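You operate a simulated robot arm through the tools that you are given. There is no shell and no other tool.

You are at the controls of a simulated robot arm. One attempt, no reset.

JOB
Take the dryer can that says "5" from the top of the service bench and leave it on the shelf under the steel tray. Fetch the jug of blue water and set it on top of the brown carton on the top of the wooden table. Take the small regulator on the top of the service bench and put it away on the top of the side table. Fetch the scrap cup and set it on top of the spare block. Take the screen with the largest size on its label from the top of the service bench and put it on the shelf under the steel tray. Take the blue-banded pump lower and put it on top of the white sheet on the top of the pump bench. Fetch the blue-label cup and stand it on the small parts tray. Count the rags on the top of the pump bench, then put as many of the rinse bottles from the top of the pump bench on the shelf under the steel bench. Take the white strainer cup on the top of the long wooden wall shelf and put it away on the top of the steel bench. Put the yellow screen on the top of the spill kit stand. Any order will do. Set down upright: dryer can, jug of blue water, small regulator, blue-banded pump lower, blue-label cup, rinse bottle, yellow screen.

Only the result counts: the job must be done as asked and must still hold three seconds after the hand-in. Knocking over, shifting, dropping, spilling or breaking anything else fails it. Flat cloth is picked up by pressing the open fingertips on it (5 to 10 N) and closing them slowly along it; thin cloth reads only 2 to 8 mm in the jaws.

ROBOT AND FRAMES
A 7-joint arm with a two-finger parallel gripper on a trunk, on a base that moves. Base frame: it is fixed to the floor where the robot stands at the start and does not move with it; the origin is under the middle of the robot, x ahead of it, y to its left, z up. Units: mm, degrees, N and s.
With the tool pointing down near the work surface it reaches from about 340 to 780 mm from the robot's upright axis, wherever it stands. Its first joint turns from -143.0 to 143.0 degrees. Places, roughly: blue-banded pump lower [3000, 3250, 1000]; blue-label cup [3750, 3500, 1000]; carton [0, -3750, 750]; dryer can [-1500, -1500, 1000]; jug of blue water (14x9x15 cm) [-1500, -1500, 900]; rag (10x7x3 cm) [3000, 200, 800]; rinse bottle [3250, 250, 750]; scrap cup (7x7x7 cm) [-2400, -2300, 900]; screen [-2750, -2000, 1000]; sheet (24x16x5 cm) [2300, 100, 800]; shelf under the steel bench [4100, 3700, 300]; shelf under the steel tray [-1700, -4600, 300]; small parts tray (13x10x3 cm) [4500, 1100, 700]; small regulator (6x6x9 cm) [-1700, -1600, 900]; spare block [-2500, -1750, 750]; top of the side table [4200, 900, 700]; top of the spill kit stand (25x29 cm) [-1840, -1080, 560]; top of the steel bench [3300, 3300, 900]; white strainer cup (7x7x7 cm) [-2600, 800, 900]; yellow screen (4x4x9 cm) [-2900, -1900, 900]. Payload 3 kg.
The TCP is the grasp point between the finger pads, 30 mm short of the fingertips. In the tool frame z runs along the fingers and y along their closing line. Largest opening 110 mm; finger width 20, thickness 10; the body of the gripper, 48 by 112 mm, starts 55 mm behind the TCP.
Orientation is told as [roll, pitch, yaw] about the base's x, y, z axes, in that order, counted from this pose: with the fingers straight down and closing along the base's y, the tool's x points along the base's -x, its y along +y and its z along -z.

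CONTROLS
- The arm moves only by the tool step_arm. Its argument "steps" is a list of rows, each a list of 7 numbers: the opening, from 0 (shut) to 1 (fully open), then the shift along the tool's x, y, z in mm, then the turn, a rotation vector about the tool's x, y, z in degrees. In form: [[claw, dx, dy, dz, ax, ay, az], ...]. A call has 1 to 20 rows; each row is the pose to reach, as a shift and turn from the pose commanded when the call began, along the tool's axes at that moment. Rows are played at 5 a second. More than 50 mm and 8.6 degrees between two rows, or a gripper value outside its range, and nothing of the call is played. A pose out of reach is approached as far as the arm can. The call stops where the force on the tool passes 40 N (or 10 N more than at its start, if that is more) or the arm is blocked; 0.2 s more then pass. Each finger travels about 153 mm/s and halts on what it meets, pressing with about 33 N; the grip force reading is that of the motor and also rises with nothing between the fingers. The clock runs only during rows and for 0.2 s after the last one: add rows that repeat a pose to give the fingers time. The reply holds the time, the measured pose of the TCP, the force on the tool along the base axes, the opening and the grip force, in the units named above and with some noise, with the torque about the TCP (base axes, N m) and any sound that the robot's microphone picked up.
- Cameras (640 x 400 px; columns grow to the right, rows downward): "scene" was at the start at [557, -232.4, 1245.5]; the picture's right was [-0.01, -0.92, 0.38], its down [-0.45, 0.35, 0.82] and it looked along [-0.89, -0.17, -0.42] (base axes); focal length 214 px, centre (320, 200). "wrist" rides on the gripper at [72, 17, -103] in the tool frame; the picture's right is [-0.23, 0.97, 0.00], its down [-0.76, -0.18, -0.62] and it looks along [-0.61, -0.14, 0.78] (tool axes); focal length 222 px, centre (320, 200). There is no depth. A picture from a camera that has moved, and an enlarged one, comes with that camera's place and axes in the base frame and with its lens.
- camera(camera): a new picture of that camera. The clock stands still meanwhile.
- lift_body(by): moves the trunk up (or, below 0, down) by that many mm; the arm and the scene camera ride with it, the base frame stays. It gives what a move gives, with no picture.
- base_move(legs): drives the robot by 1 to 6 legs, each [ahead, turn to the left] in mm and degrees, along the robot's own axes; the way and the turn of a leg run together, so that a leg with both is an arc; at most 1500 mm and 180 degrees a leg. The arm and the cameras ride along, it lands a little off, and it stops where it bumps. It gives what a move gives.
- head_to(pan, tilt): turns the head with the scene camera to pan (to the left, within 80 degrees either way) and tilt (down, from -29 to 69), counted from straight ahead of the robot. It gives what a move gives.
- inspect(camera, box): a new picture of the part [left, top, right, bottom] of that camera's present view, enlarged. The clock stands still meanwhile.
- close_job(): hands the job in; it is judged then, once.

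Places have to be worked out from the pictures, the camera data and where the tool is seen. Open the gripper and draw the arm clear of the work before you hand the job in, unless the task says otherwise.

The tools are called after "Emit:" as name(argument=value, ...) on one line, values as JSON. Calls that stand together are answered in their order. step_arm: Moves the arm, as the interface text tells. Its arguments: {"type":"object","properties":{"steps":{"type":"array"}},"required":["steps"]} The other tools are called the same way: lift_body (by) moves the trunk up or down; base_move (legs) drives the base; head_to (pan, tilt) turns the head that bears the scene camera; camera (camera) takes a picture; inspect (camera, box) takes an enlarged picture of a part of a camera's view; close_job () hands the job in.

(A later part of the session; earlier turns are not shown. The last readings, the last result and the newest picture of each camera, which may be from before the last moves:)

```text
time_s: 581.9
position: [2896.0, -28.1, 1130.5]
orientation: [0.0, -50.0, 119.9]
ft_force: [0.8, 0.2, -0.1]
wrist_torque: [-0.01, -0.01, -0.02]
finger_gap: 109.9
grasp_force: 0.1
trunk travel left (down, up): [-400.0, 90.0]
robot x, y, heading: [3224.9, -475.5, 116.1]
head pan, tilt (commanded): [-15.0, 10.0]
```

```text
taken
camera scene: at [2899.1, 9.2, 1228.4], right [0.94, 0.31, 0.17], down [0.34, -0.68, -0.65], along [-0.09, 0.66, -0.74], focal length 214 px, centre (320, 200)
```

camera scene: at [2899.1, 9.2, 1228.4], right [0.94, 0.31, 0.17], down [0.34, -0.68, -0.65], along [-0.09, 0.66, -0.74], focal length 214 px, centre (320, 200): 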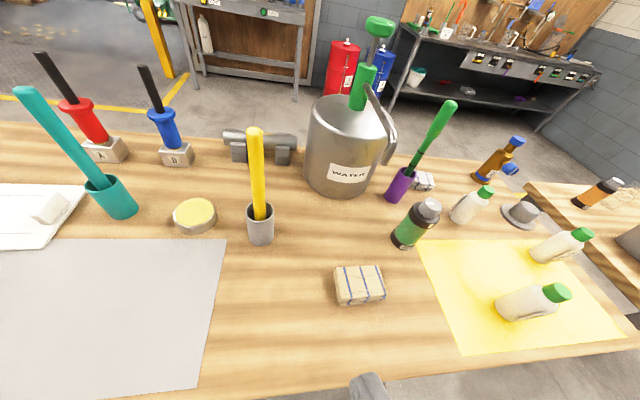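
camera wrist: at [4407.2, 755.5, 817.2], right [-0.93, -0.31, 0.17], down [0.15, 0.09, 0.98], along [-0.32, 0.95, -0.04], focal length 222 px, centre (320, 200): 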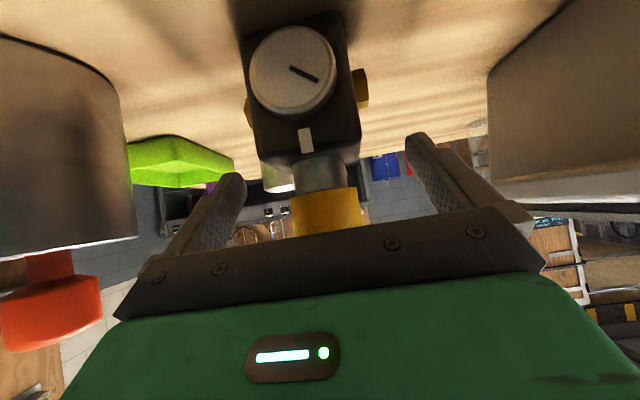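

Three white bottles with green caps are visible. I zoom in on the possible second rag and scan carefully for others.

Emit:
inspect(camera="scene", box=[360, 130, 640, 330])

Emit:
inspect(camera="scene", box=[0, 100, 320, 300])

```text
2.00 times, centred on (500, 230) of scene
camera zoom: at [2899.1, 9.2, 1228.4], right [0.94, 0.31, 0.17], down [0.34, -0.68, -0.65], along [-0.09, 0.66, -0.74], focal length 429 px, centre (-40, 140)
```

zoom: 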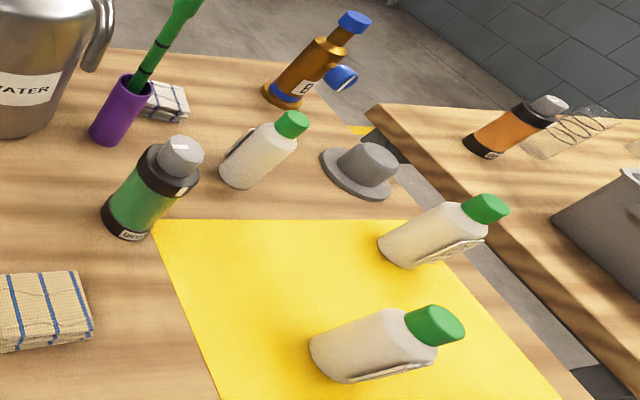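

```text
2.00 times, centred on (160, 200) of scene
camera zoom: at [2899.1, 9.2, 1228.4], right [0.94, 0.31, 0.17], down [0.34, -0.68, -0.65], along [-0.09, 0.66, -0.74], focal length 429 px, centre (640, 200)
```

zoom: 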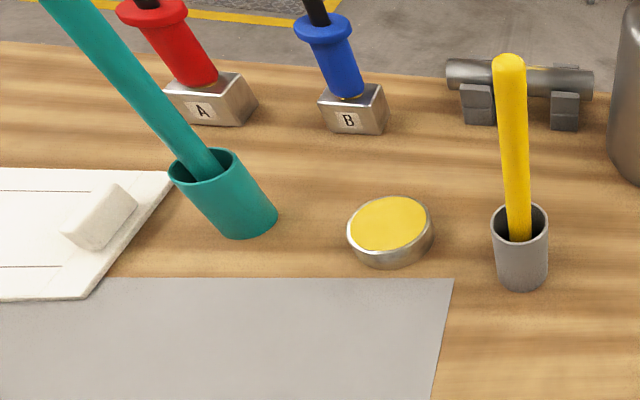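

Two rags are visible so far (I'll check behind the water can from the other side), and three rinse bottles. I turn right toward the nearest bottle at ≈(3315,290).

Emit:
base_move(legs=[[0, -33]])

Emit:
head_to(pan=0, tilt=0)

Emit:
camera(camera="scene")

```text
time_s: 584.0
position: [3191.9, 76.8, 1131.6]
orientation: [-0.1, -50.0, 87.0]
ft_force: [0.0, -1.0, 0.9]
wrist_torque: [0.0, -0.04, 0.02]
finger_gap: 109.9
grasp_force: 0.0
trunk travel left (down, up): [-400.0, 90.0]
robot x, y, heading: [3204.0, -476.2, 83.1]
head pan, tilt (commanded): [-15.0, 10.0]
```

```text
time_s: 584.7
position: [3191.4, 76.0, 1131.5]
orientation: [0.2, -50.0, 87.0]
ft_force: [-0.2, 0.4, -0.2]
wrist_torque: [0.0, -0.04, -0.02]
finger_gap: 110.0
grasp_force: 0.0
trunk travel left (down, up): [-400.0, 90.0]
robot x, y, heading: [3203.0, -475.0, 83.1]
head pan, tilt (commanded): [0.0, 0.0]
```

```text
taken
camera scene: at [3191.0, 116.0, 1240.9], right [1.0, -0.05, 0.0], down [-0.03, -0.64, -0.77], along [0.04, 0.76, -0.64], focal length 214 px, centre (320, 200)
```

scene: 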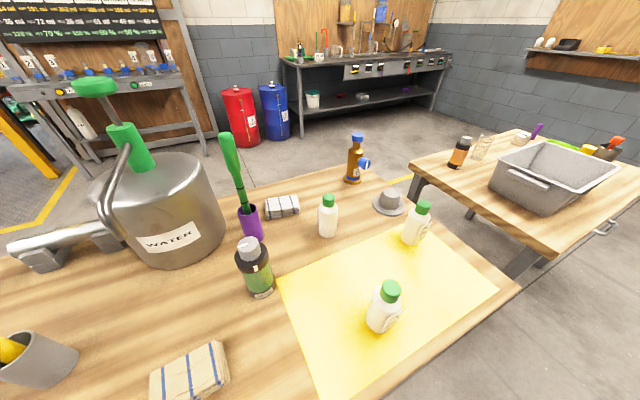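

Now I see the bench's east part clearly. I zoom on the second rag and bottles.

Emit:
inspect(camera="scene", box=[220, 130, 460, 350])

Emit:
inspect(camera="scene", box=[0, 150, 240, 400])

```text
1.82 times, centred on (340, 240) of scene
camera zoom: at [3191.0, 116.0, 1240.9], right [1.0, -0.05, 0.0], down [-0.03, -0.64, -0.77], along [0.04, 0.76, -0.64], focal length 390 px, centre (284, 127)
```

zoom: 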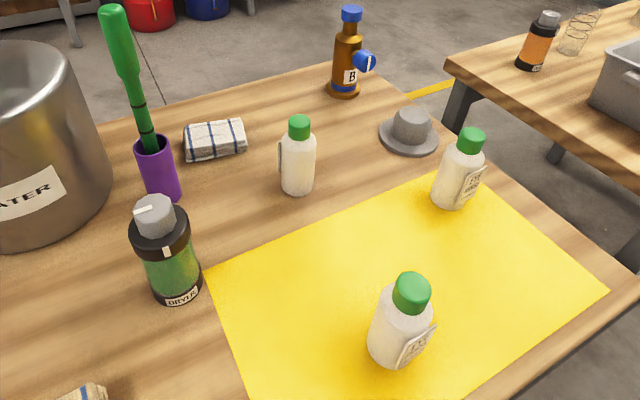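

```text
1.60 times, centred on (120, 275) of scene
camera zoom: at [3191.0, 116.0, 1240.9], right [1.0, -0.05, 0.0], down [-0.03, -0.64, -0.77], along [0.04, 0.76, -0.64], focal length 343 px, centre (640, 80)
```

zoom: 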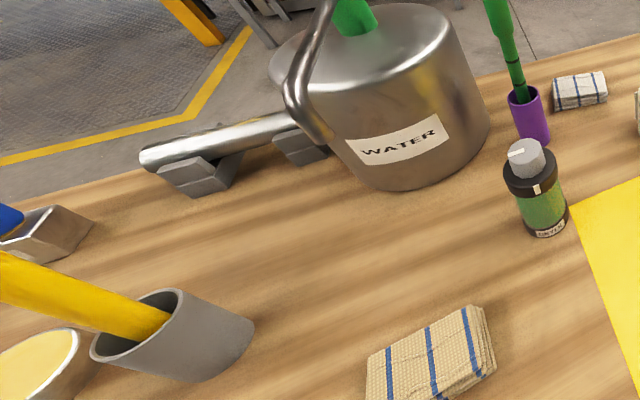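

Let me read the bottle labels to be sure they're all rinse bottles.

Emit:
inspect(camera="scene", box=[400, 195, 440, 250])

Emit:
inspect(camera="scene", box=[360, 275, 416, 335])

Emit:
inspect(camera="scene", box=[300, 185, 356, 245])

```text
7.27 times, centred on (420, 222) of scene
camera zoom: at [3191.0, 116.0, 1240.9], right [1.0, -0.05, 0.0], down [-0.03, -0.64, -0.77], along [0.04, 0.76, -0.64], focal length 1560 px, centre (-407, 36)
```

zoom: 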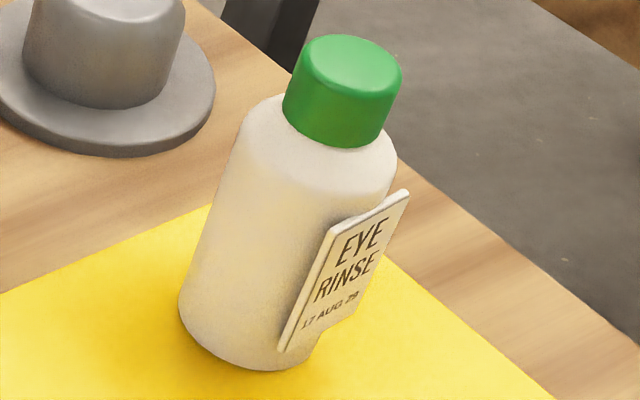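

```text
6.67 times, centred on (388, 305) of scene
camera zoom: at [3191.0, 116.0, 1240.9], right [1.0, -0.05, 0.0], down [-0.03, -0.64, -0.77], along [0.04, 0.76, -0.64], focal length 1430 px, centre (-133, -500)
```

zoom: 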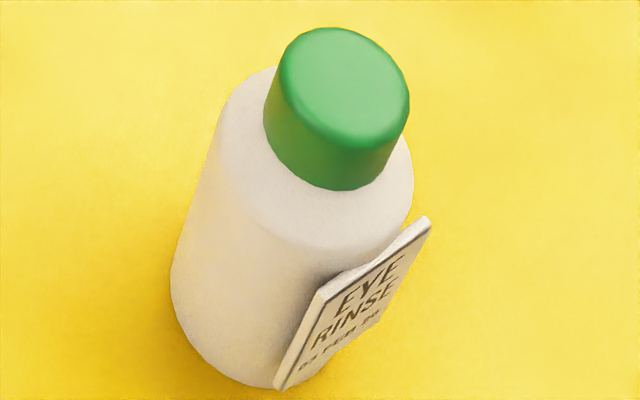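

```text
6.67 times, centred on (328, 215) of scene
camera zoom: at [3191.0, 116.0, 1240.9], right [1.0, -0.05, 0.0], down [-0.03, -0.64, -0.77], along [0.04, 0.76, -0.64], focal length 1430 px, centre (267, 100)
```

zoom: 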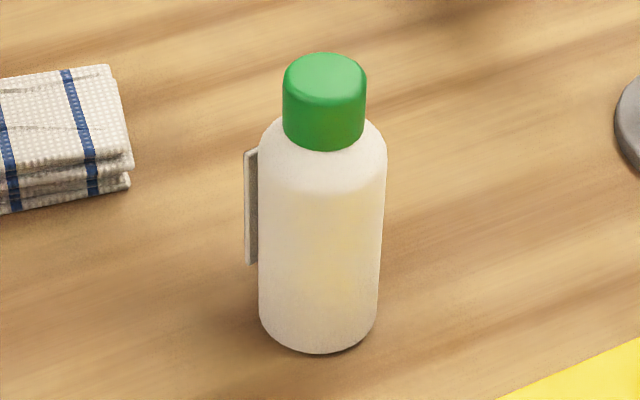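

All are "EYE RINSE" bottles; their label plates face south-east, so I'll approach from there. I drive to a spot south-east of the bench corner, reachable to both near bottles.

Emit:
base_move(legs=[[0, -50.9], [741, 0]])

Emit:
base_move(legs=[[0, 38], [0, 38], [0, 27]])

Emit:
camera(camera="scene")

```text
time_s: 587.4
position: [3615.6, -99.7, 1133.4]
orientation: [0.1, -50.0, 38.0]
ft_force: [0.5, -0.5, 0.2]
wrist_torque: [0.03, 0.07, 0.04]
finger_gap: 110.1
grasp_force: 0.0
trunk travel left (down, up): [-400.0, 90.0]
robot x, y, heading: [3189.4, -449.4, 34.0]
head pan, tilt (commanded): [0.0, 0.0]
stopped in leg 1: the robot was blocked; the commanded pose is now the measured one
```

```text
time_s: 591.8
position: [2947.1, 49.6, 1135.5]
orientation: [-0.2, -50.2, 114.6]
ft_force: [-0.9, -1.1, 0.0]
wrist_torque: [0.04, -0.12, -0.08]
finger_gap: 110.2
grasp_force: 0.1
trunk travel left (down, up): [-400.0, 90.0]
robot x, y, heading: [3231.5, -431.0, 109.8]
head pan, tilt (commanded): [0.0, 0.0]
stopped in leg 3: the robot was blocked; the commanded pose is now the measured one
```

```text
taken
camera scene: at [2927.9, 84.8, 1244.5], right [0.91, 0.42, 0.0], down [0.27, -0.58, -0.77], along [-0.32, 0.7, -0.64], focal length 214 px, centre (320, 200)
```

scene: 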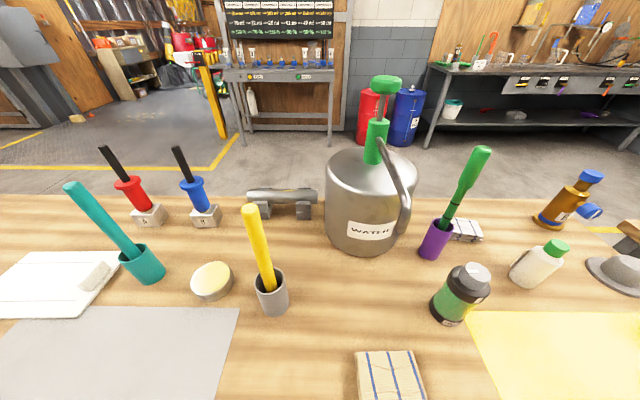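

The turn leg ended early and skipped the drive. I redo it: turn right, then drive in a separate call.

Emit:
base_move(legs=[[0, -39], [0, -39]])

```text
time_s: 596.0
position: [3639.2, -44.9, 1135.9]
orientation: [0.4, -50.2, 37.7]
ft_force: [1.8, -0.6, 0.4]
wrist_torque: [0.06, 0.06, 0.05]
finger_gap: 109.9
grasp_force: 0.0
trunk travel left (down, up): [-400.0, 90.0]
robot x, y, heading: [3206.9, -385.1, 32.7]
head pan, tilt (commanded): [0.0, 0.0]
stopped in leg 2: the robot was blocked; the commanded pose is now the measured one
```

Now the drive along a slight arc, then the turn to face the bottles.

Emit:
base_move(legs=[[700, -10]])

Emit:
base_move(legs=[[0, 38], [0, 38], [0, 36]])

Emit:
camera(camera="scene")

```text
time_s: 599.9
position: [4308.5, 207.7, 1135.9]
orientation: [0.0, -50.0, 28.0]
ft_force: [-1.0, -0.4, 0.3]
wrist_torque: [0.04, -0.01, 0.0]
finger_gap: 110.1
grasp_force: 0.1
trunk travel left (down, up): [-400.0, 90.0]
robot x, y, heading: [3828.3, -64.3, 23.1]
head pan, tilt (commanded): [0.0, 0.0]
```

```text
time_s: 604.4
position: [3669.5, 472.1, 1137.9]
orientation: [0.0, -50.3, 105.6]
ft_force: [-1.2, -0.6, -0.4]
wrist_torque: [0.03, -0.07, -0.05]
finger_gap: 109.9
grasp_force: 0.1
trunk travel left (down, up): [-400.0, 90.0]
robot x, y, heading: [3870.8, -46.1, 100.3]
head pan, tilt (commanded): [0.0, 0.0]
stopped in leg 3: the robot was blocked; the commanded pose is now the measured one
```

```text
taken
camera scene: at [3655.9, 509.4, 1247.8], right [0.96, 0.27, 0.0], down [0.17, -0.61, -0.77], along [-0.21, 0.74, -0.64], focal length 214 px, centre (320, 200)
```

scene: 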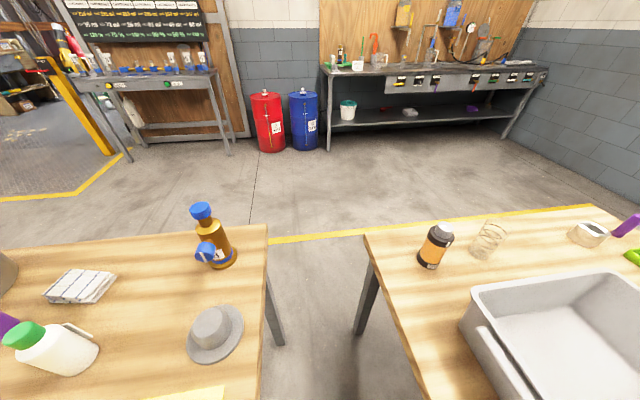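

Both bottles are reachable from here by swinging the arm left. I look left with the head.

Emit:
head_to(pan=35, tilt=10)

Emit:
camera(camera="scene")

```text
time_s: 605.4
position: [3671.2, 472.4, 1138.3]
orientation: [0.2, -50.4, 105.5]
ft_force: [-0.6, -0.2, -0.1]
wrist_torque: [-0.01, 0.0, 0.0]
finger_gap: 110.2
grasp_force: 0.0
trunk travel left (down, up): [-400.0, 90.0]
robot x, y, heading: [3870.5, -49.4, 100.3]
head pan, tilt (commanded): [35.0, 10.0]
```

```text
taken
camera scene: at [3612.2, 475.4, 1243.9], right [0.67, 0.64, -0.37], down [0.29, -0.69, -0.67], along [-0.68, 0.34, -0.65], focal length 214 px, centre (320, 200)
```

scene: 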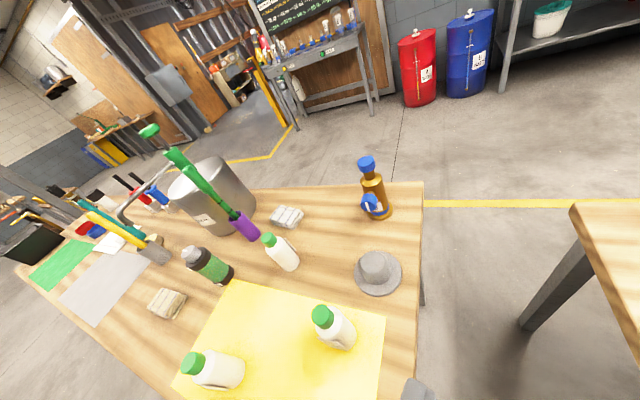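

Only two rags are on the bench (east view shows none behind the can), so two bottles go. Bench top is z≈797; bottle 2 ≈(3447,459). I lower the trunk and swing the hand to a pre-grasp pose for it.

Emit:
lift_body(by=-200)

Emit:
step_arm(steps=[[1, 14.4, 45, -2.5, -4.7, 0.1, -3.9], [1, 28.8, 89.5, -5, -9.35, 0.2, -7.75], [1, 43.3, 134, -7.6, -14, 0.3, -11.6], [1, 57.7, 179, -10.1, -18.7, 0.4, -15.5], [1, 57.7, 179, -10.1, -18.7, 0.4, -15.5]])

Emit:
head_to(pan=0, tilt=20)

Emit:
camera(camera="scene")

```text
time_s: 607.5
position: [3670.9, 471.6, 938.1]
orientation: [0.1, -50.1, 105.4]
ft_force: [-0.5, -0.5, 0.5]
wrist_torque: [0.0, -0.03, -0.04]
finger_gap: 109.9
grasp_force: 0.0
trunk travel left (down, up): [-200.0, 290.0]
robot x, y, heading: [3874.5, -47.9, 100.4]
head pan, tilt (commanded): [35.0, 10.0]
```

```text
time_s: 608.7
position: [3508.9, 380.6, 898.4]
orientation: [0.4, -49.9, 129.6]
ft_force: [0.0, 0.1, 0.2]
wrist_torque: [-0.02, 0.01, 0.03]
finger_gap: 110.0
grasp_force: 0.1
trunk travel left (down, up): [-200.0, 290.0]
robot x, y, heading: [3873.2, -46.6, 100.2]
head pan, tilt (commanded): [35.0, 10.0]
```

```text
time_s: 609.8
position: [3509.3, 381.3, 900.4]
orientation: [0.3, -49.9, 129.6]
ft_force: [0.0, -0.3, 0.3]
wrist_torque: [-0.04, 0.0, 0.0]
finger_gap: 110.2
grasp_force: 0.2
trunk travel left (down, up): [-200.0, 290.0]
robot x, y, heading: [3871.3, -48.5, 100.1]
head pan, tilt (commanded): [0.0, 20.0]
```

```text
taken
camera scene: at [3492.9, 397.1, 982.0], right [0.77, 0.64, 0.0], down [0.55, -0.67, -0.5], along [-0.32, 0.38, -0.87], focal length 214 px, centre (320, 200)
```

scene: 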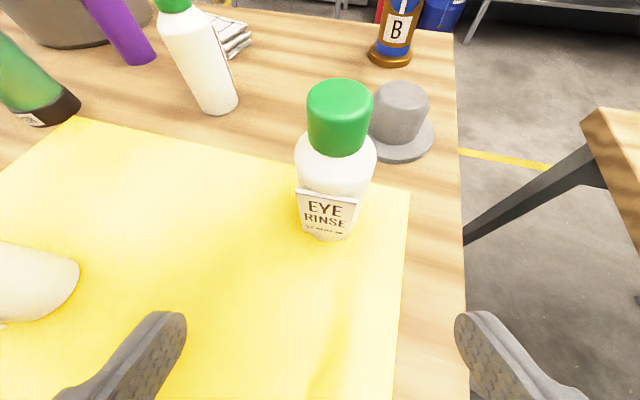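

The EYE RINSE label faces me, bottle axis ≈(3451,463), height ≈130. I tilt the head up out of the way and advance to grasp at z≈872.

Emit:
head_to(pan=0, tilt=-28)

Emit:
step_arm(steps=[[1, -5, -7.2, 0, 0, 0, 0], [1, -15, -7.2, 30, 0, 0, 0], [1, -28, -7.2, 60, 0, 0, 0], [1, -40, -7.2, 91.7, 0, 0, 0], [1, -40, -7.2, 91.7, 0, 0, 0]])

Emit:
camera(camera="wrist")

Emit:
camera(camera="scene")

```text
time_s: 610.9
position: [3509.7, 380.2, 899.5]
orientation: [0.3, -49.8, 129.7]
ft_force: [0.3, -0.5, 0.4]
wrist_torque: [-0.01, 0.01, 0.02]
finger_gap: 110.2
grasp_force: 0.1
trunk travel left (down, up): [-200.0, 290.0]
robot x, y, heading: [3869.1, -49.2, 100.2]
head pan, tilt (commanded): [0.0, -28.0]
```

```text
time_s: 612.1
position: [3453.4, 458.9, 871.9]
orientation: [0.3, -49.8, 129.5]
ft_force: [0.7, 0.2, 0.7]
wrist_torque: [0.0, -0.01, 0.03]
finger_gap: 110.0
grasp_force: 0.0
trunk travel left (down, up): [-200.0, 290.0]
robot x, y, heading: [3871.1, -47.9, 100.0]
head pan, tilt (commanded): [0.0, -28.0]
```

```text
taken
camera wrist: at [3522.7, 352.1, 881.8], right [-0.84, -0.51, 0.18], down [0.13, 0.13, 0.98], along [-0.52, 0.85, -0.04], focal length 222 px, centre (320, 200)
```

wrist: 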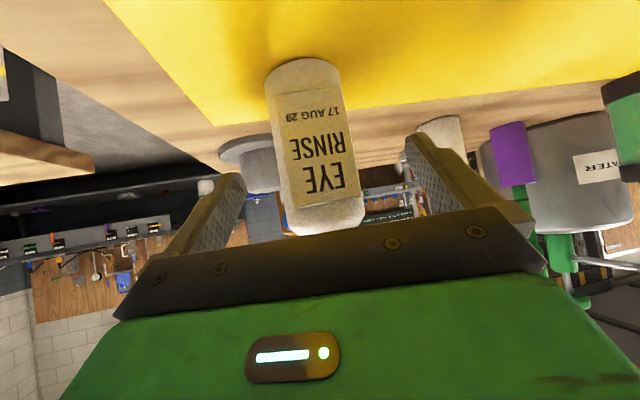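

```text
taken
camera scene: at [3420.8, 496.2, 1025.0], right [0.77, 0.64, 0.0], down [0.13, -0.16, -0.98], along [-0.63, 0.75, -0.21], focal length 214 px, centre (320, 200)
```

scene: 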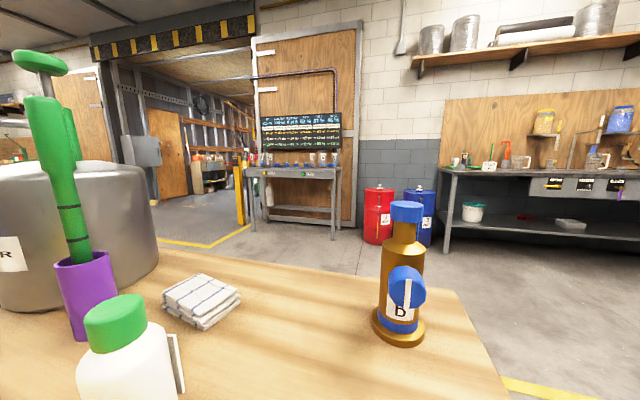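

The bottle is centred between the fingers. I close.

Emit:
step_arm(steps=[[0.8, 0, 0, 0, 0, 0, 0], [0.65, 0, 0, 0, 0, 0, 0], [0.55, 0, 0, 0, 0, 0, 0], [0.45, 0, 0, 0, 0, 0, 0], [0.35, 0, 0, 0, 0, 0, 0], [0.35, 0, 0, 0, 0, 0, 0]])

Emit:
step_arm(steps=[[0.35, -3, 0, -2.5, 0, 0, 0], [0.35, -8, 0, -7, 0, 0, 0], [0.35, -25, 0, -21, 0, 0, 0], [0.35, -50, 0, -42, 0, 0, 0], [0.35, -75, 0, -63, 0, 0, 0], [0.35, -75, 0, -63, 0, 0, 0]])

Emit:
camera(camera="wrist")

```text
time_s: 613.5
position: [3454.3, 458.5, 871.2]
orientation: [0.3, -49.9, 129.6]
ft_force: [-0.3, 0.1, 0.2]
wrist_torque: [0.01, -0.02, 0.0]
finger_gap: 46.7
grasp_force: 32.7
trunk travel left (down, up): [-200.0, 290.0]
robot x, y, heading: [3870.1, -51.0, 100.3]
head pan, tilt (commanded): [0.0, -28.0]
```

```text
time_s: 614.9
position: [3454.6, 458.2, 969.1]
orientation: [0.3, -49.9, 129.7]
ft_force: [-0.3, 0.9, -1.3]
wrist_torque: [-0.02, -0.01, 0.02]
finger_gap: 46.7
grasp_force: 32.7
trunk travel left (down, up): [-200.0, 290.0]
robot x, y, heading: [3871.7, -51.8, 100.2]
head pan, tilt (commanded): [0.0, -28.0]
```

```text
taken
camera wrist: at [3523.3, 351.7, 980.4], right [-0.84, -0.51, 0.18], down [0.13, 0.13, 0.98], along [-0.52, 0.85, -0.04], focal length 222 px, centre (320, 200)
```

wrist: 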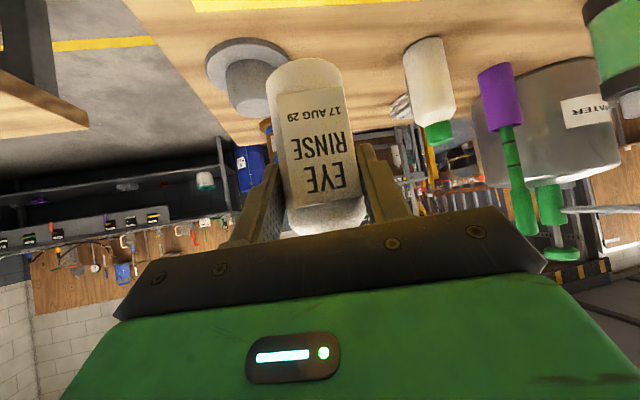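

Bottle 2 is held (47 mm). I raise the trunk and drive around the east side of the side table to the steel bench.

Emit:
lift_body(by=200)

Emit:
base_move(legs=[[0, -31], [0, -31], [0, -30]])

```text
time_s: 617.1
position: [3454.3, 458.8, 1169.4]
orientation: [0.3, -49.9, 129.7]
ft_force: [-0.1, 0.1, -1.9]
wrist_torque: [-0.01, -0.03, 0.02]
finger_gap: 46.7
grasp_force: 33.2
trunk travel left (down, up): [-400.0, 90.0]
robot x, y, heading: [3869.3, -47.4, 100.2]
head pan, tilt (commanded): [0.0, -28.0]
```

```text
time_s: 622.1
position: [4387.3, 348.0, 1168.7]
orientation: [0.2, -49.7, 37.8]
ft_force: [0.7, -1.0, -1.7]
wrist_torque: [0.07, 0.03, 0.09]
finger_gap: 46.4
grasp_force: 33.1
trunk travel left (down, up): [-400.0, 90.0]
robot x, y, heading: [3856.8, 6.9, 9.0]
head pan, tilt (commanded): [0.0, -28.0]
```

Emit:
base_move(legs=[[1045, 0]])

Emit:
base_move(legs=[[0, 35], [0, 34.7]])

```text
time_s: 627.5
position: [5409.3, 514.1, 1169.2]
orientation: [0.3, -49.8, 38.0]
ft_force: [0.0, -0.3, -1.7]
wrist_torque: [0.0, 0.03, 0.0]
finger_gap: 46.5
grasp_force: 32.6
trunk travel left (down, up): [-400.0, 90.0]
robot x, y, heading: [4879.6, 175.8, 9.3]
head pan, tilt (commanded): [0.0, -28.0]
```

```text
time_s: 631.2
position: [4743.9, 786.8, 1169.6]
orientation: [0.3, -49.8, 107.6]
ft_force: [0.1, 0.5, -1.8]
wrist_torque: [0.01, 0.02, -0.02]
finger_gap: 46.6
grasp_force: 33.6
trunk travel left (down, up): [-400.0, 90.0]
robot x, y, heading: [4922.2, 165.9, 78.5]
head pan, tilt (commanded): [0.0, -28.0]
```

I drive north past the side table's east end, then turn toward the steel bench.

Emit:
base_move(legs=[[1200, 0]])

Emit:
base_move(legs=[[0, 28], [0, 28]])

Emit:
camera(camera="scene")

```text
time_s: 637.4
position: [4975.6, 1970.3, 1171.2]
orientation: [0.3, -49.9, 108.0]
ft_force: [-0.1, 0.0, -1.9]
wrist_torque: [-0.02, 0.0, 0.01]
finger_gap: 46.6
grasp_force: 33.4
trunk travel left (down, up): [-400.0, 90.0]
robot x, y, heading: [5161.8, 1349.9, 79.0]
head pan, tilt (commanded): [0.0, -28.0]
```

```text
time_s: 640.6
position: [4544.0, 1547.4, 1171.2]
orientation: [0.2, -49.8, 163.6]
ft_force: [0.3, -0.7, -1.1]
wrist_torque: [0.01, -0.05, -0.04]
finger_gap: 46.3
grasp_force: 32.3
trunk travel left (down, up): [-400.0, 90.0]
robot x, y, heading: [5184.8, 1371.6, 135.0]
head pan, tilt (commanded): [0.0, -28.0]
```

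```text
taken
camera scene: at [4494.4, 1560.2, 1324.4], right [0.28, 0.96, 0.0], down [0.2, -0.06, -0.98], along [-0.94, 0.27, -0.21], focal length 214 px, centre (320, 200)
```

scene: 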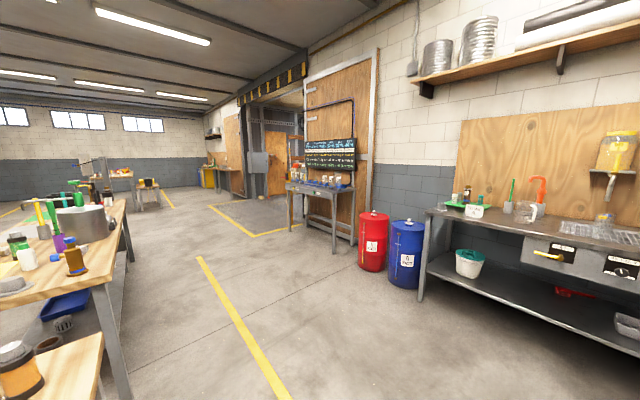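

The path is clear. I drive to the stand-off in front of the steel bench.

Emit:
base_move(legs=[[786, 0], [786, 0]])

Emit:
base_move(legs=[[0, -20.5]])

Emit:
camera(camera="scene")

```text
time_s: 648.6
position: [3436.7, 2650.8, 1171.1]
orientation: [0.3, -49.9, 164.1]
ft_force: [0.2, 0.7, -2.9]
wrist_torque: [-0.01, -0.03, -0.04]
finger_gap: 46.5
grasp_force: 32.7
trunk travel left (down, up): [-400.0, 90.0]
robot x, y, heading: [4081.1, 2483.5, 135.5]
head pan, tilt (commanded): [0.0, -28.0]
```

```text
time_s: 650.2
position: [3536.2, 2864.3, 1171.3]
orientation: [0.3, -49.8, 143.5]
ft_force: [-0.3, -0.3, -1.5]
wrist_torque: [0.0, -0.01, 0.02]
finger_gap: 46.4
grasp_force: 32.6
trunk travel left (down, up): [-400.0, 90.0]
robot x, y, heading: [4068.9, 2478.7, 114.8]
head pan, tilt (commanded): [0.0, -28.0]
```

```text
taken
camera scene: at [3494.6, 2892.7, 1325.7], right [0.59, 0.81, 0.0], down [0.17, -0.13, -0.98], along [-0.79, 0.58, -0.21], focal length 214 px, centre (320, 200)
```

scene: 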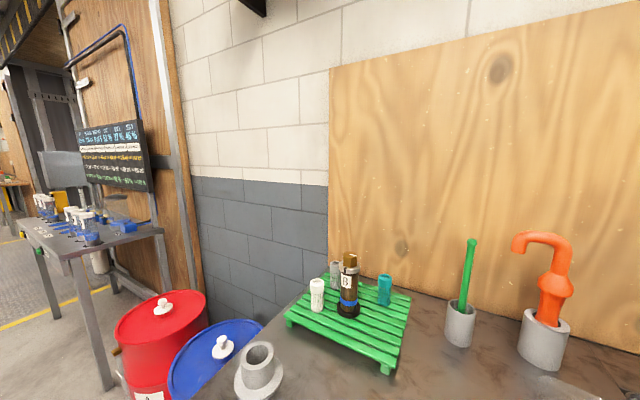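

The steel bench top is visible (green rack with the pump lower "B", cups). I bring the hand straight ahead, then lower the trunk in front of the bench.

Emit:
step_arm(steps=[[0.35, 8.8, -45, -10.4, 3.1, 0, 2.6], [0.35, 17.6, -90, -20.9, 6.3, 0, 5.3], [0.35, 26.4, -135, -31.3, 9.4, 0, 7.9], [0.35, 35.3, -180, -41.7, 12.5, 0, 10.6], [0.35, 44, -225, -52, 15.6, 0, 13.2], [0.35, 53, -270, -62.6, 18.8, 0, 15.9], [0.35, 61.7, -314.6, -73, 21.9, 0, 18.5], [0.35, 61.7, -314.6, -73, 21.9, 0, 18.5]])

Emit:
lift_body(by=-400)

Emit:
camera(camera="scene")

```text
time_s: 652.0
position: [3798.3, 3062.1, 1170.0]
orientation: [0.3, -49.7, 114.8]
ft_force: [-0.6, -0.2, -2.1]
wrist_torque: [0.01, -0.01, -0.01]
finger_gap: 46.5
grasp_force: 32.7
trunk travel left (down, up): [-400.0, 90.0]
robot x, y, heading: [4069.6, 2473.2, 114.5]
head pan, tilt (commanded): [0.0, -28.0]
```

```text
time_s: 655.8
position: [3798.4, 3062.4, 770.8]
orientation: [0.3, -49.7, 114.8]
ft_force: [0.7, -0.1, -0.3]
wrist_torque: [-0.01, 0.0, -0.02]
finger_gap: 46.6
grasp_force: 33.3
trunk travel left (down, up): [0.0, 490.0]
robot x, y, heading: [4068.5, 2471.2, 114.8]
head pan, tilt (commanded): [0.0, -28.0]
```

```text
taken
camera scene: at [3775.7, 3106.3, 924.8], right [0.91, 0.42, 0.0], down [0.09, -0.19, -0.98], along [-0.42, 0.88, -0.21], focal length 214 px, centre (320, 200)
```

scene: 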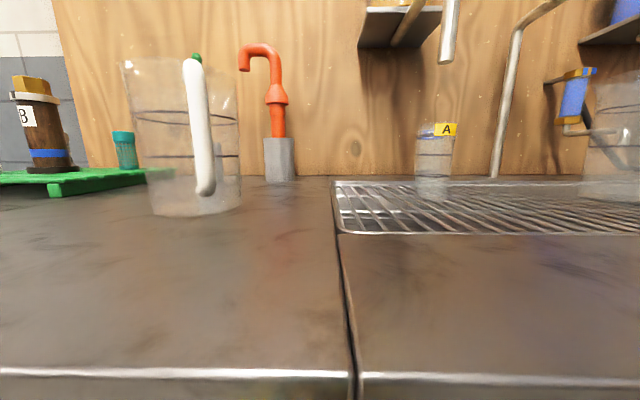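

I lower the arm to shelf height, still in front of the bench, and look under it.

Emit:
step_arm(steps=[[0.35, 36, 0, 30, 0, 0, 0], [0.35, 72, 0, 61, 0, 0, 0], [0.35, 107, 0, 91, 0, 0, 0], [0.35, 143, 0, 121, 0, 0, 0], [0.35, 179, 0, 152, 0, 0, 0], [0.35, 215, 0, 182, 0, 0, 0], [0.35, 251, 0, 213, 0, 0, 0], [0.35, 280, 0, 237, 0, 0, 0], [0.35, 280, 0, 237, 0, 0, 0]])

Emit:
camera(camera="scene")

Emit:
camera(camera="wrist")

```text
time_s: 657.8
position: [3797.6, 3060.5, 402.7]
orientation: [0.3, -49.8, 115.0]
ft_force: [0.0, 0.8, -2.2]
wrist_torque: [0.0, 0.0, 0.0]
finger_gap: 46.7
grasp_force: 33.0
trunk travel left (down, up): [0.0, 490.0]
robot x, y, heading: [4068.4, 2473.5, 114.6]
head pan, tilt (commanded): [0.0, -28.0]
```

```text
taken
camera scene: at [3774.7, 3105.4, 556.6], right [0.91, 0.42, 0.0], down [0.09, -0.19, -0.98], along [-0.42, 0.88, -0.21], focal length 214 px, centre (320, 200)
```

scene: 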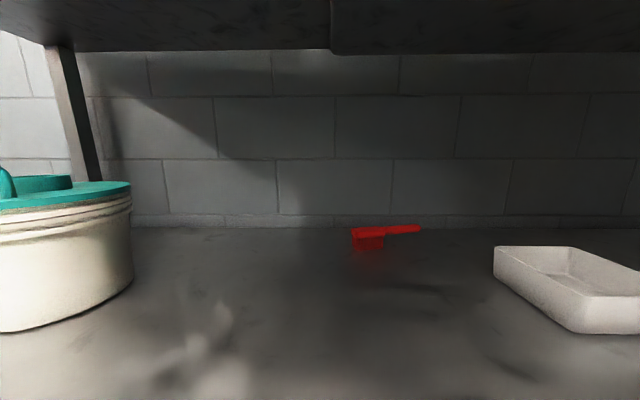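

```text
taken
camera wrist: at [3836.8, 2940.6, 414.0], right [-0.94, -0.28, 0.18], down [0.16, 0.09, 0.98], along [-0.29, 0.96, -0.04], focal length 222 px, centre (320, 200)
```

wrist: 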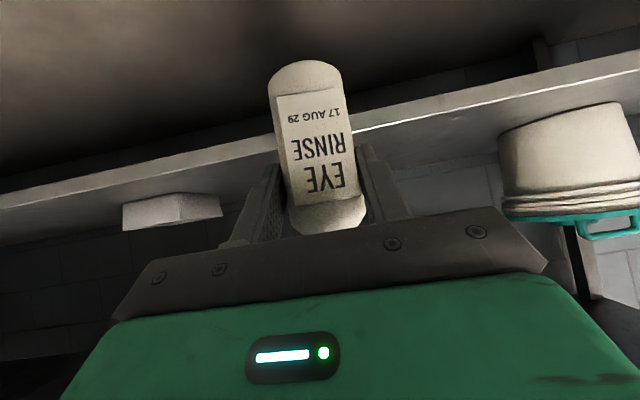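

The shelf is free in the middle. To keep the forearm clear of the bench edge I extend the arm 100 mm further, then drive in.

Emit:
step_arm(steps=[[0.35, -21, 0, 25, 0, 0, 0], [0.35, -43, 0, 51, 0, 0, 0], [0.35, -65, 0, 76, 0, 0, 0], [0.35, -65, 0, 76, 0, 0, 0]])

Emit:
base_move(legs=[[130, 0]])

Emit:
camera(camera="wrist")

Emit:
camera(camera="scene")

```text
time_s: 658.8
position: [3754.4, 3152.0, 405.7]
orientation: [0.3, -49.6, 114.9]
ft_force: [-0.1, 0.3, -2.7]
wrist_torque: [0.02, 0.03, 0.03]
finger_gap: 46.3
grasp_force: 32.6
trunk travel left (down, up): [0.0, 490.0]
robot x, y, heading: [4064.6, 2471.9, 115.0]
head pan, tilt (commanded): [0.0, -28.0]
```

```text
time_s: 660.1
position: [3701.7, 3271.2, 406.1]
orientation: [0.3, -49.7, 114.9]
ft_force: [0.1, -1.1, -1.6]
wrist_torque: [-0.01, -0.01, 0.01]
finger_gap: 46.4
grasp_force: 33.1
trunk travel left (down, up): [0.0, 490.0]
robot x, y, heading: [4012.2, 2595.4, 114.7]
head pan, tilt (commanded): [0.0, -28.0]
```

```text
taken
camera wrist: at [3740.1, 3150.1, 416.4], right [-0.94, -0.28, 0.18], down [0.16, 0.09, 0.98], along [-0.29, 0.96, -0.04], focal length 222 px, centre (320, 200)
```

wrist: 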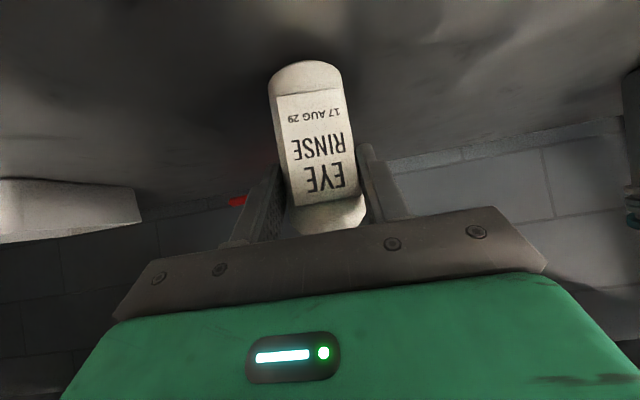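

```text
taken
camera scene: at [3678.1, 3314.8, 559.1], right [0.91, 0.42, 0.0], down [0.09, -0.19, -0.98], along [-0.42, 0.88, -0.21], focal length 214 px, centre (320, 200)
```

scene: 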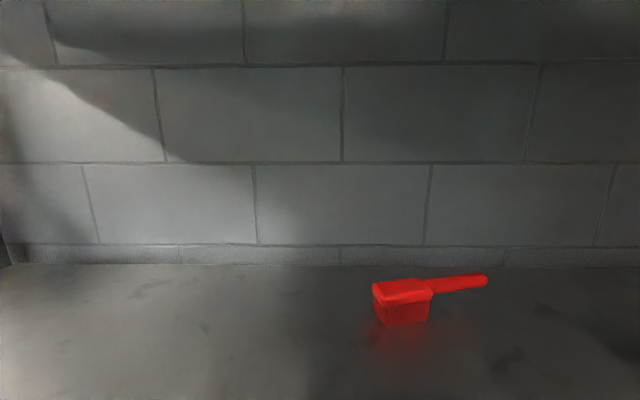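

Still clear. I advance 55 mm more and lower to the shelf.

Emit:
base_move(legs=[[55, 0]])

Emit:
step_arm(steps=[[0.35, 6, 0, 5, 0, 0, 0], [0.35, 12, 0, 10, 0, 0, 0], [0.35, 17, 0, 14.5, 0, 0, 0], [0.35, 17, 0, 14.5, 0, 0, 0]])

```text
time_s: 660.9
position: [3696.5, 3278.7, 404.2]
orientation: [0.3, -49.0, 114.8]
ft_force: [0.0, 0.3, -2.1]
wrist_torque: [-0.04, -0.01, 0.0]
finger_gap: 46.2
grasp_force: 32.7
trunk travel left (down, up): [0.0, 490.0]
robot x, y, heading: [4004.2, 2610.8, 114.7]
head pan, tilt (commanded): [0.0, -28.0]
stopped in leg 1: the robot was blocked; the commanded pose is now the measured one
```

```text
time_s: 661.9
position: [3700.1, 3281.6, 387.1]
orientation: [0.6, -49.5, 114.4]
ft_force: [10.8, -0.7, 30.0]
wrist_torque: [0.51, -0.41, -0.18]
finger_gap: 46.5
grasp_force: 33.1
trunk travel left (down, up): [0.0, 490.0]
robot x, y, heading: [4001.2, 2608.1, 114.3]
head pan, tilt (commanded): [0.0, -28.0]
```

Contact on the shelf (≈z 313). I unload slightly and check the attitude.

Emit:
step_arm(steps=[[0.35, -1.5, 0, -1.3, 0, 0, 0], [0.35, -2.3, 0, -2, 0, 0, 0], [0.35, -2.3, 0, -2, 0, 0, 0]])

Emit:
camera(camera="wrist")

```text
time_s: 662.7
position: [3696.4, 3279.4, 386.1]
orientation: [0.6, -49.3, 114.7]
ft_force: [6.6, 5.3, 19.8]
wrist_torque: [0.92, 0.01, -0.22]
finger_gap: 46.3
grasp_force: 33.4
trunk travel left (down, up): [0.0, 490.0]
robot x, y, heading: [4009.1, 2607.4, 114.5]
head pan, tilt (commanded): [0.0, -28.0]
```

```text
taken
camera wrist: at [3735.7, 3159.6, 398.5], right [-0.94, -0.28, 0.18], down [0.16, 0.1, 0.98], along [-0.29, 0.96, -0.05], focal length 222 px, centre (320, 200)
```

wrist: 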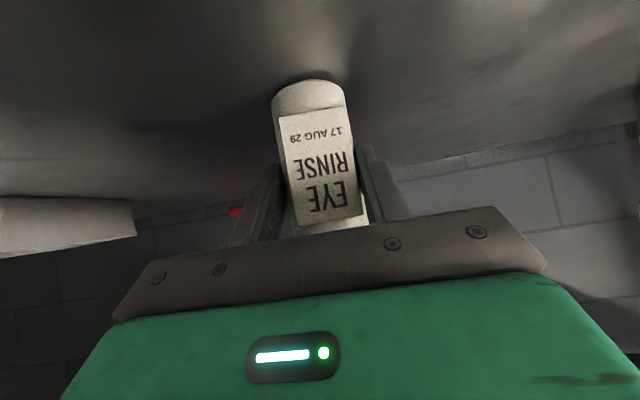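

The bottle slid up slightly in the grip on contact. I raise a bit more to unload.

Emit:
step_arm(steps=[[0.35, -1.5, 0, -1.3, 0, 0, 0], [0.35, -2.3, 0, -2, 0, 0, 0], [0.35, -2.3, 0, -2, 0, 0, 0]])

```text
time_s: 663.5
position: [3694.9, 3278.3, 387.9]
orientation: [0.4, -49.1, 115.1]
ft_force: [-0.3, 1.0, -1.9]
wrist_torque: [0.0, 0.01, -0.02]
finger_gap: 46.2
grasp_force: 32.7
trunk travel left (down, up): [0.0, 490.0]
robot x, y, heading: [4005.6, 2608.0, 114.6]
head pan, tilt (commanded): [0.0, -28.0]
```

Now just hanging free; I lower 1.5 mm to touch lightly and open.

Emit:
step_arm(steps=[[0.35, 1.1, 0, 1, 0, 0, 0], [0.35, 1.1, 0, 1, 0, 0, 0]])

Emit:
step_arm(steps=[[0.43, 0, 0, 0, 0, 0, 0], [0.46, 0, 0, 0, 0, 0, 0], [0.52, 0, 0, 0, 0, 0, 0], [0.65, 0, 0, 0, 0, 0, 0], [0.85, 0, 0, 0, 0, 0, 0], [1, 0, 0, 0, 0, 0, 0]])

Emit:
camera(camera="wrist")

```text
time_s: 664.1
position: [3696.8, 3278.7, 387.4]
orientation: [0.2, -49.4, 115.0]
ft_force: [0.8, -0.3, -2.1]
wrist_torque: [0.0, -0.01, -0.01]
finger_gap: 46.4
grasp_force: 32.8
trunk travel left (down, up): [0.0, 490.0]
robot x, y, heading: [4008.8, 2610.2, 115.0]
head pan, tilt (commanded): [0.0, -28.0]
```

```text
time_s: 665.5
position: [3696.0, 3280.8, 388.3]
orientation: [0.2, -49.4, 115.0]
ft_force: [-0.4, -0.4, 0.2]
wrist_torque: [-0.01, 0.0, 0.0]
finger_gap: 110.1
grasp_force: 0.1
trunk travel left (down, up): [0.0, 490.0]
robot x, y, heading: [4005.4, 2609.5, 114.5]
head pan, tilt (commanded): [0.0, -28.0]
```

```text
taken
camera wrist: at [3735.7, 3159.9, 400.3], right [-0.94, -0.28, 0.18], down [0.15, 0.1, 0.98], along [-0.29, 0.96, -0.05], focal length 222 px, centre (320, 200)
```

wrist: 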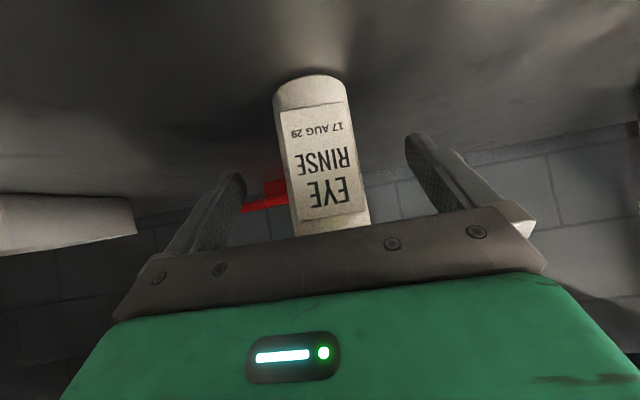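

The bottle stands on the shelf. I back straight out and check.

Emit:
base_move(legs=[[-200, 0]])

Emit:
head_to(pan=0, tilt=0)

Emit:
camera(camera="scene")

```text
time_s: 666.1
position: [3698.3, 3278.6, 384.9]
orientation: [0.4, -49.0, 114.8]
ft_force: [-0.8, 0.0, 1.1]
wrist_torque: [0.02, -0.01, -0.01]
finger_gap: 109.6
grasp_force: 0.1
trunk travel left (down, up): [0.0, 490.0]
robot x, y, heading: [4005.4, 2611.4, 114.5]
head pan, tilt (commanded): [0.0, -28.0]
stopped in leg 1: the robot was blocked; the commanded pose is now the measured one
```

```text
time_s: 667.1
position: [3696.8, 3279.3, 386.9]
orientation: [0.2, -49.1, 114.8]
ft_force: [-0.5, -0.4, 0.2]
wrist_torque: [-0.04, 0.0, 0.0]
finger_gap: 110.0
grasp_force: 0.1
trunk travel left (down, up): [0.0, 490.0]
robot x, y, heading: [4004.9, 2611.1, 114.5]
head pan, tilt (commanded): [0.0, 0.0]
```

```text
taken
camera scene: at [3677.0, 3317.2, 495.7], right [0.91, 0.42, 0.0], down [0.27, -0.59, -0.76], along [-0.32, 0.68, -0.65], focal length 214 px, centre (320, 200)
```

scene: 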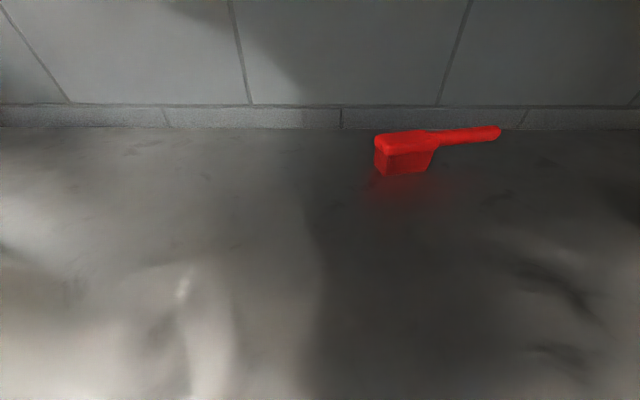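

Backing was reported blocked at once; I retry.

Emit:
base_move(legs=[[-150, 0]])

```text
time_s: 668.4
position: [3759.2, 3144.3, 382.6]
orientation: [0.3, -48.8, 114.8]
ft_force: [0.1, 0.1, -0.2]
wrist_torque: [0.0, 0.0, 0.01]
finger_gap: 110.0
grasp_force: 0.1
trunk travel left (down, up): [0.0, 490.0]
robot x, y, heading: [4069.9, 2472.2, 114.7]
head pan, tilt (commanded): [0.0, 0.0]
```

Emit:
camera(camera="scene")

Emit:
camera(camera="wrist")

```text
taken
camera scene: at [3738.8, 3182.0, 490.9], right [0.91, 0.42, 0.0], down [0.28, -0.6, -0.75], along [-0.32, 0.68, -0.66], focal length 214 px, centre (320, 200)
```

scene: 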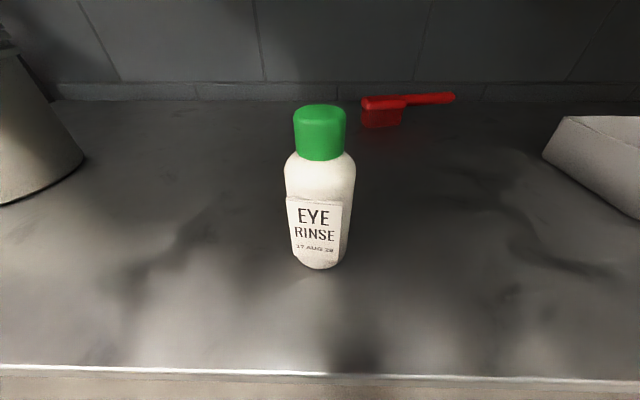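

```text
taken
camera wrist: at [3798.0, 3023.6, 395.3], right [-0.94, -0.28, 0.17], down [0.15, 0.11, 0.98], along [-0.29, 0.95, -0.06], focal length 222 px, centre (320, 200)
```

wrist: 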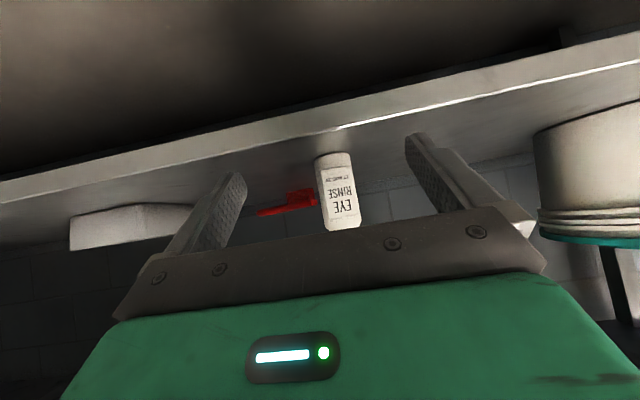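

Bottle 2 stands well inside the shelf. I back out, raise the trunk and look at the bench top for the blue-label cup and the pump lower.

Emit:
base_move(legs=[[-230, 0]])

Emit:
lift_body(by=400)

Emit:
step_arm(steps=[[1, -36, 0, -30, 0, 0, 0], [1, -72, 0, -61, 0, 0, 0], [1, -107, 0, -91, 0, 0, 0], [1, -143, 0, -121, 0, 0, 0], [1, -179, 0, -152, 0, 0, 0], [1, -215, 0, -182, 0, 0, 0], [1, -251, 0, -213, 0, 0, 0]])

Emit:
head_to(pan=0, tilt=-15)

Emit:
camera(camera="scene")

```text
time_s: 670.2
position: [3853.3, 2934.4, 382.9]
orientation: [0.2, -48.8, 115.0]
ft_force: [0.5, 0.1, -0.1]
wrist_torque: [-0.03, -0.01, 0.03]
finger_gap: 109.9
grasp_force: 0.1
trunk travel left (down, up): [0.0, 490.0]
robot x, y, heading: [4165.3, 2259.8, 114.7]
head pan, tilt (commanded): [0.0, 0.0]
```

```text
time_s: 674.0
position: [3852.0, 2934.9, 783.7]
orientation: [0.2, -48.8, 115.0]
ft_force: [0.1, -0.5, -0.6]
wrist_torque: [-0.01, -0.01, -0.01]
finger_gap: 109.9
grasp_force: 0.0
trunk travel left (down, up): [-400.0, 90.0]
robot x, y, heading: [4164.5, 2262.3, 114.9]
head pan, tilt (commanded): [0.0, 0.0]
```

```text
time_s: 675.6
position: [3852.1, 2939.7, 1113.4]
orientation: [0.2, -48.8, 115.0]
ft_force: [0.2, 0.4, 0.1]
wrist_torque: [0.01, 0.0, -0.01]
finger_gap: 110.2
grasp_force: 0.2
trunk travel left (down, up): [-400.0, 90.0]
robot x, y, heading: [4163.1, 2262.4, 115.0]
head pan, tilt (commanded): [0.0, 0.0]
```

```text
time_s: 676.4
position: [3852.2, 2939.8, 1111.3]
orientation: [0.3, -48.8, 114.9]
ft_force: [-1.2, -0.6, 0.2]
wrist_torque: [0.01, -0.03, -0.01]
finger_gap: 110.0
grasp_force: 0.0
trunk travel left (down, up): [-400.0, 90.0]
robot x, y, heading: [4167.3, 2262.6, 114.6]
head pan, tilt (commanded): [0.0, -15.0]
```

```text
taken
camera scene: at [3828.4, 2984.7, 1243.6], right [0.9, 0.43, 0.0], down [0.19, -0.4, -0.9], along [-0.38, 0.81, -0.44], focal length 214 px, centre (320, 200)
```

scene: 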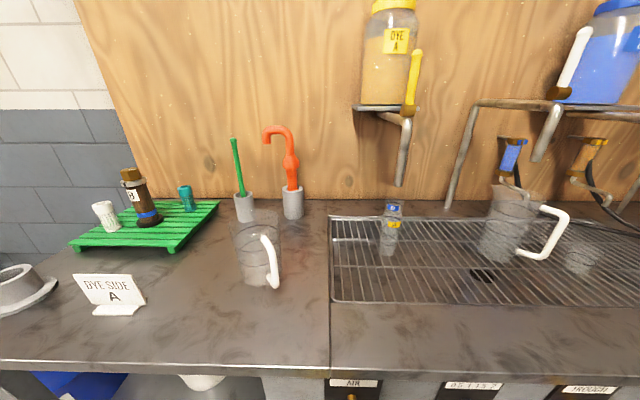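

I zoom in on the candidates: green rack (pump lower) and the glass cups on the grid.

Emit:
inspect(camera="scene", box=[330, 170, 450, 290])

Emit:
inspect(camera="scene", box=[60, 150, 230, 270])

Emit:
inspect(camera="scene", box=[440, 160, 640, 300])

```text
3.33 times, centred on (390, 230) of scene
camera zoom: at [3828.4, 2984.7, 1243.6], right [0.9, 0.43, 0.0], down [0.19, -0.4, -0.9], along [-0.38, 0.81, -0.44], focal length 715 px, centre (87, 100)
```

zoom: 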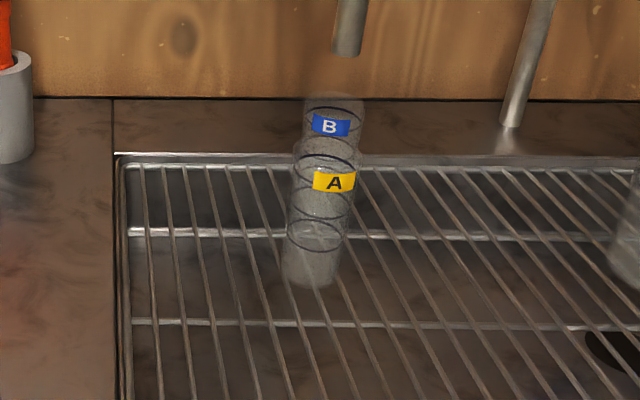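

```text
3.33 times, centred on (145, 210) of scene
camera zoom: at [3828.4, 2984.7, 1243.6], right [0.9, 0.43, 0.0], down [0.19, -0.4, -0.9], along [-0.38, 0.81, -0.44], focal length 715 px, centre (903, 167)
```

zoom: 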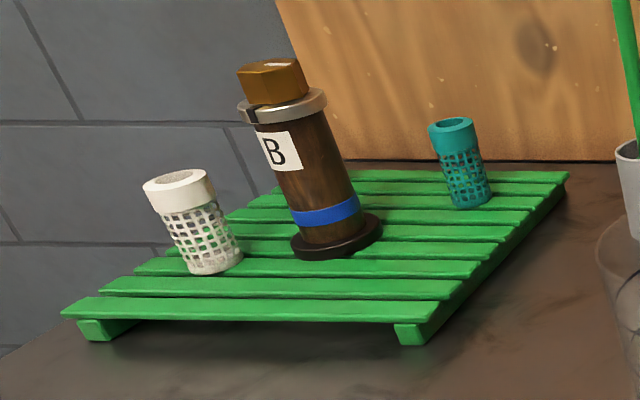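

```text
2.86 times, centred on (540, 230) of scene
camera zoom: at [3828.4, 2984.7, 1243.6], right [0.9, 0.43, 0.0], down [0.19, -0.4, -0.9], along [-0.38, 0.81, -0.44], focal length 613 px, centre (-309, 114)
```

zoom: 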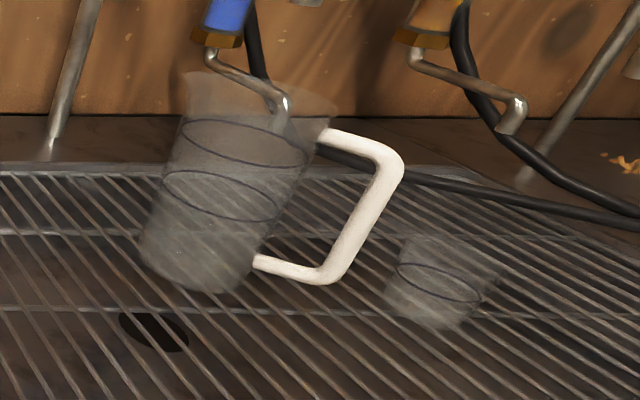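

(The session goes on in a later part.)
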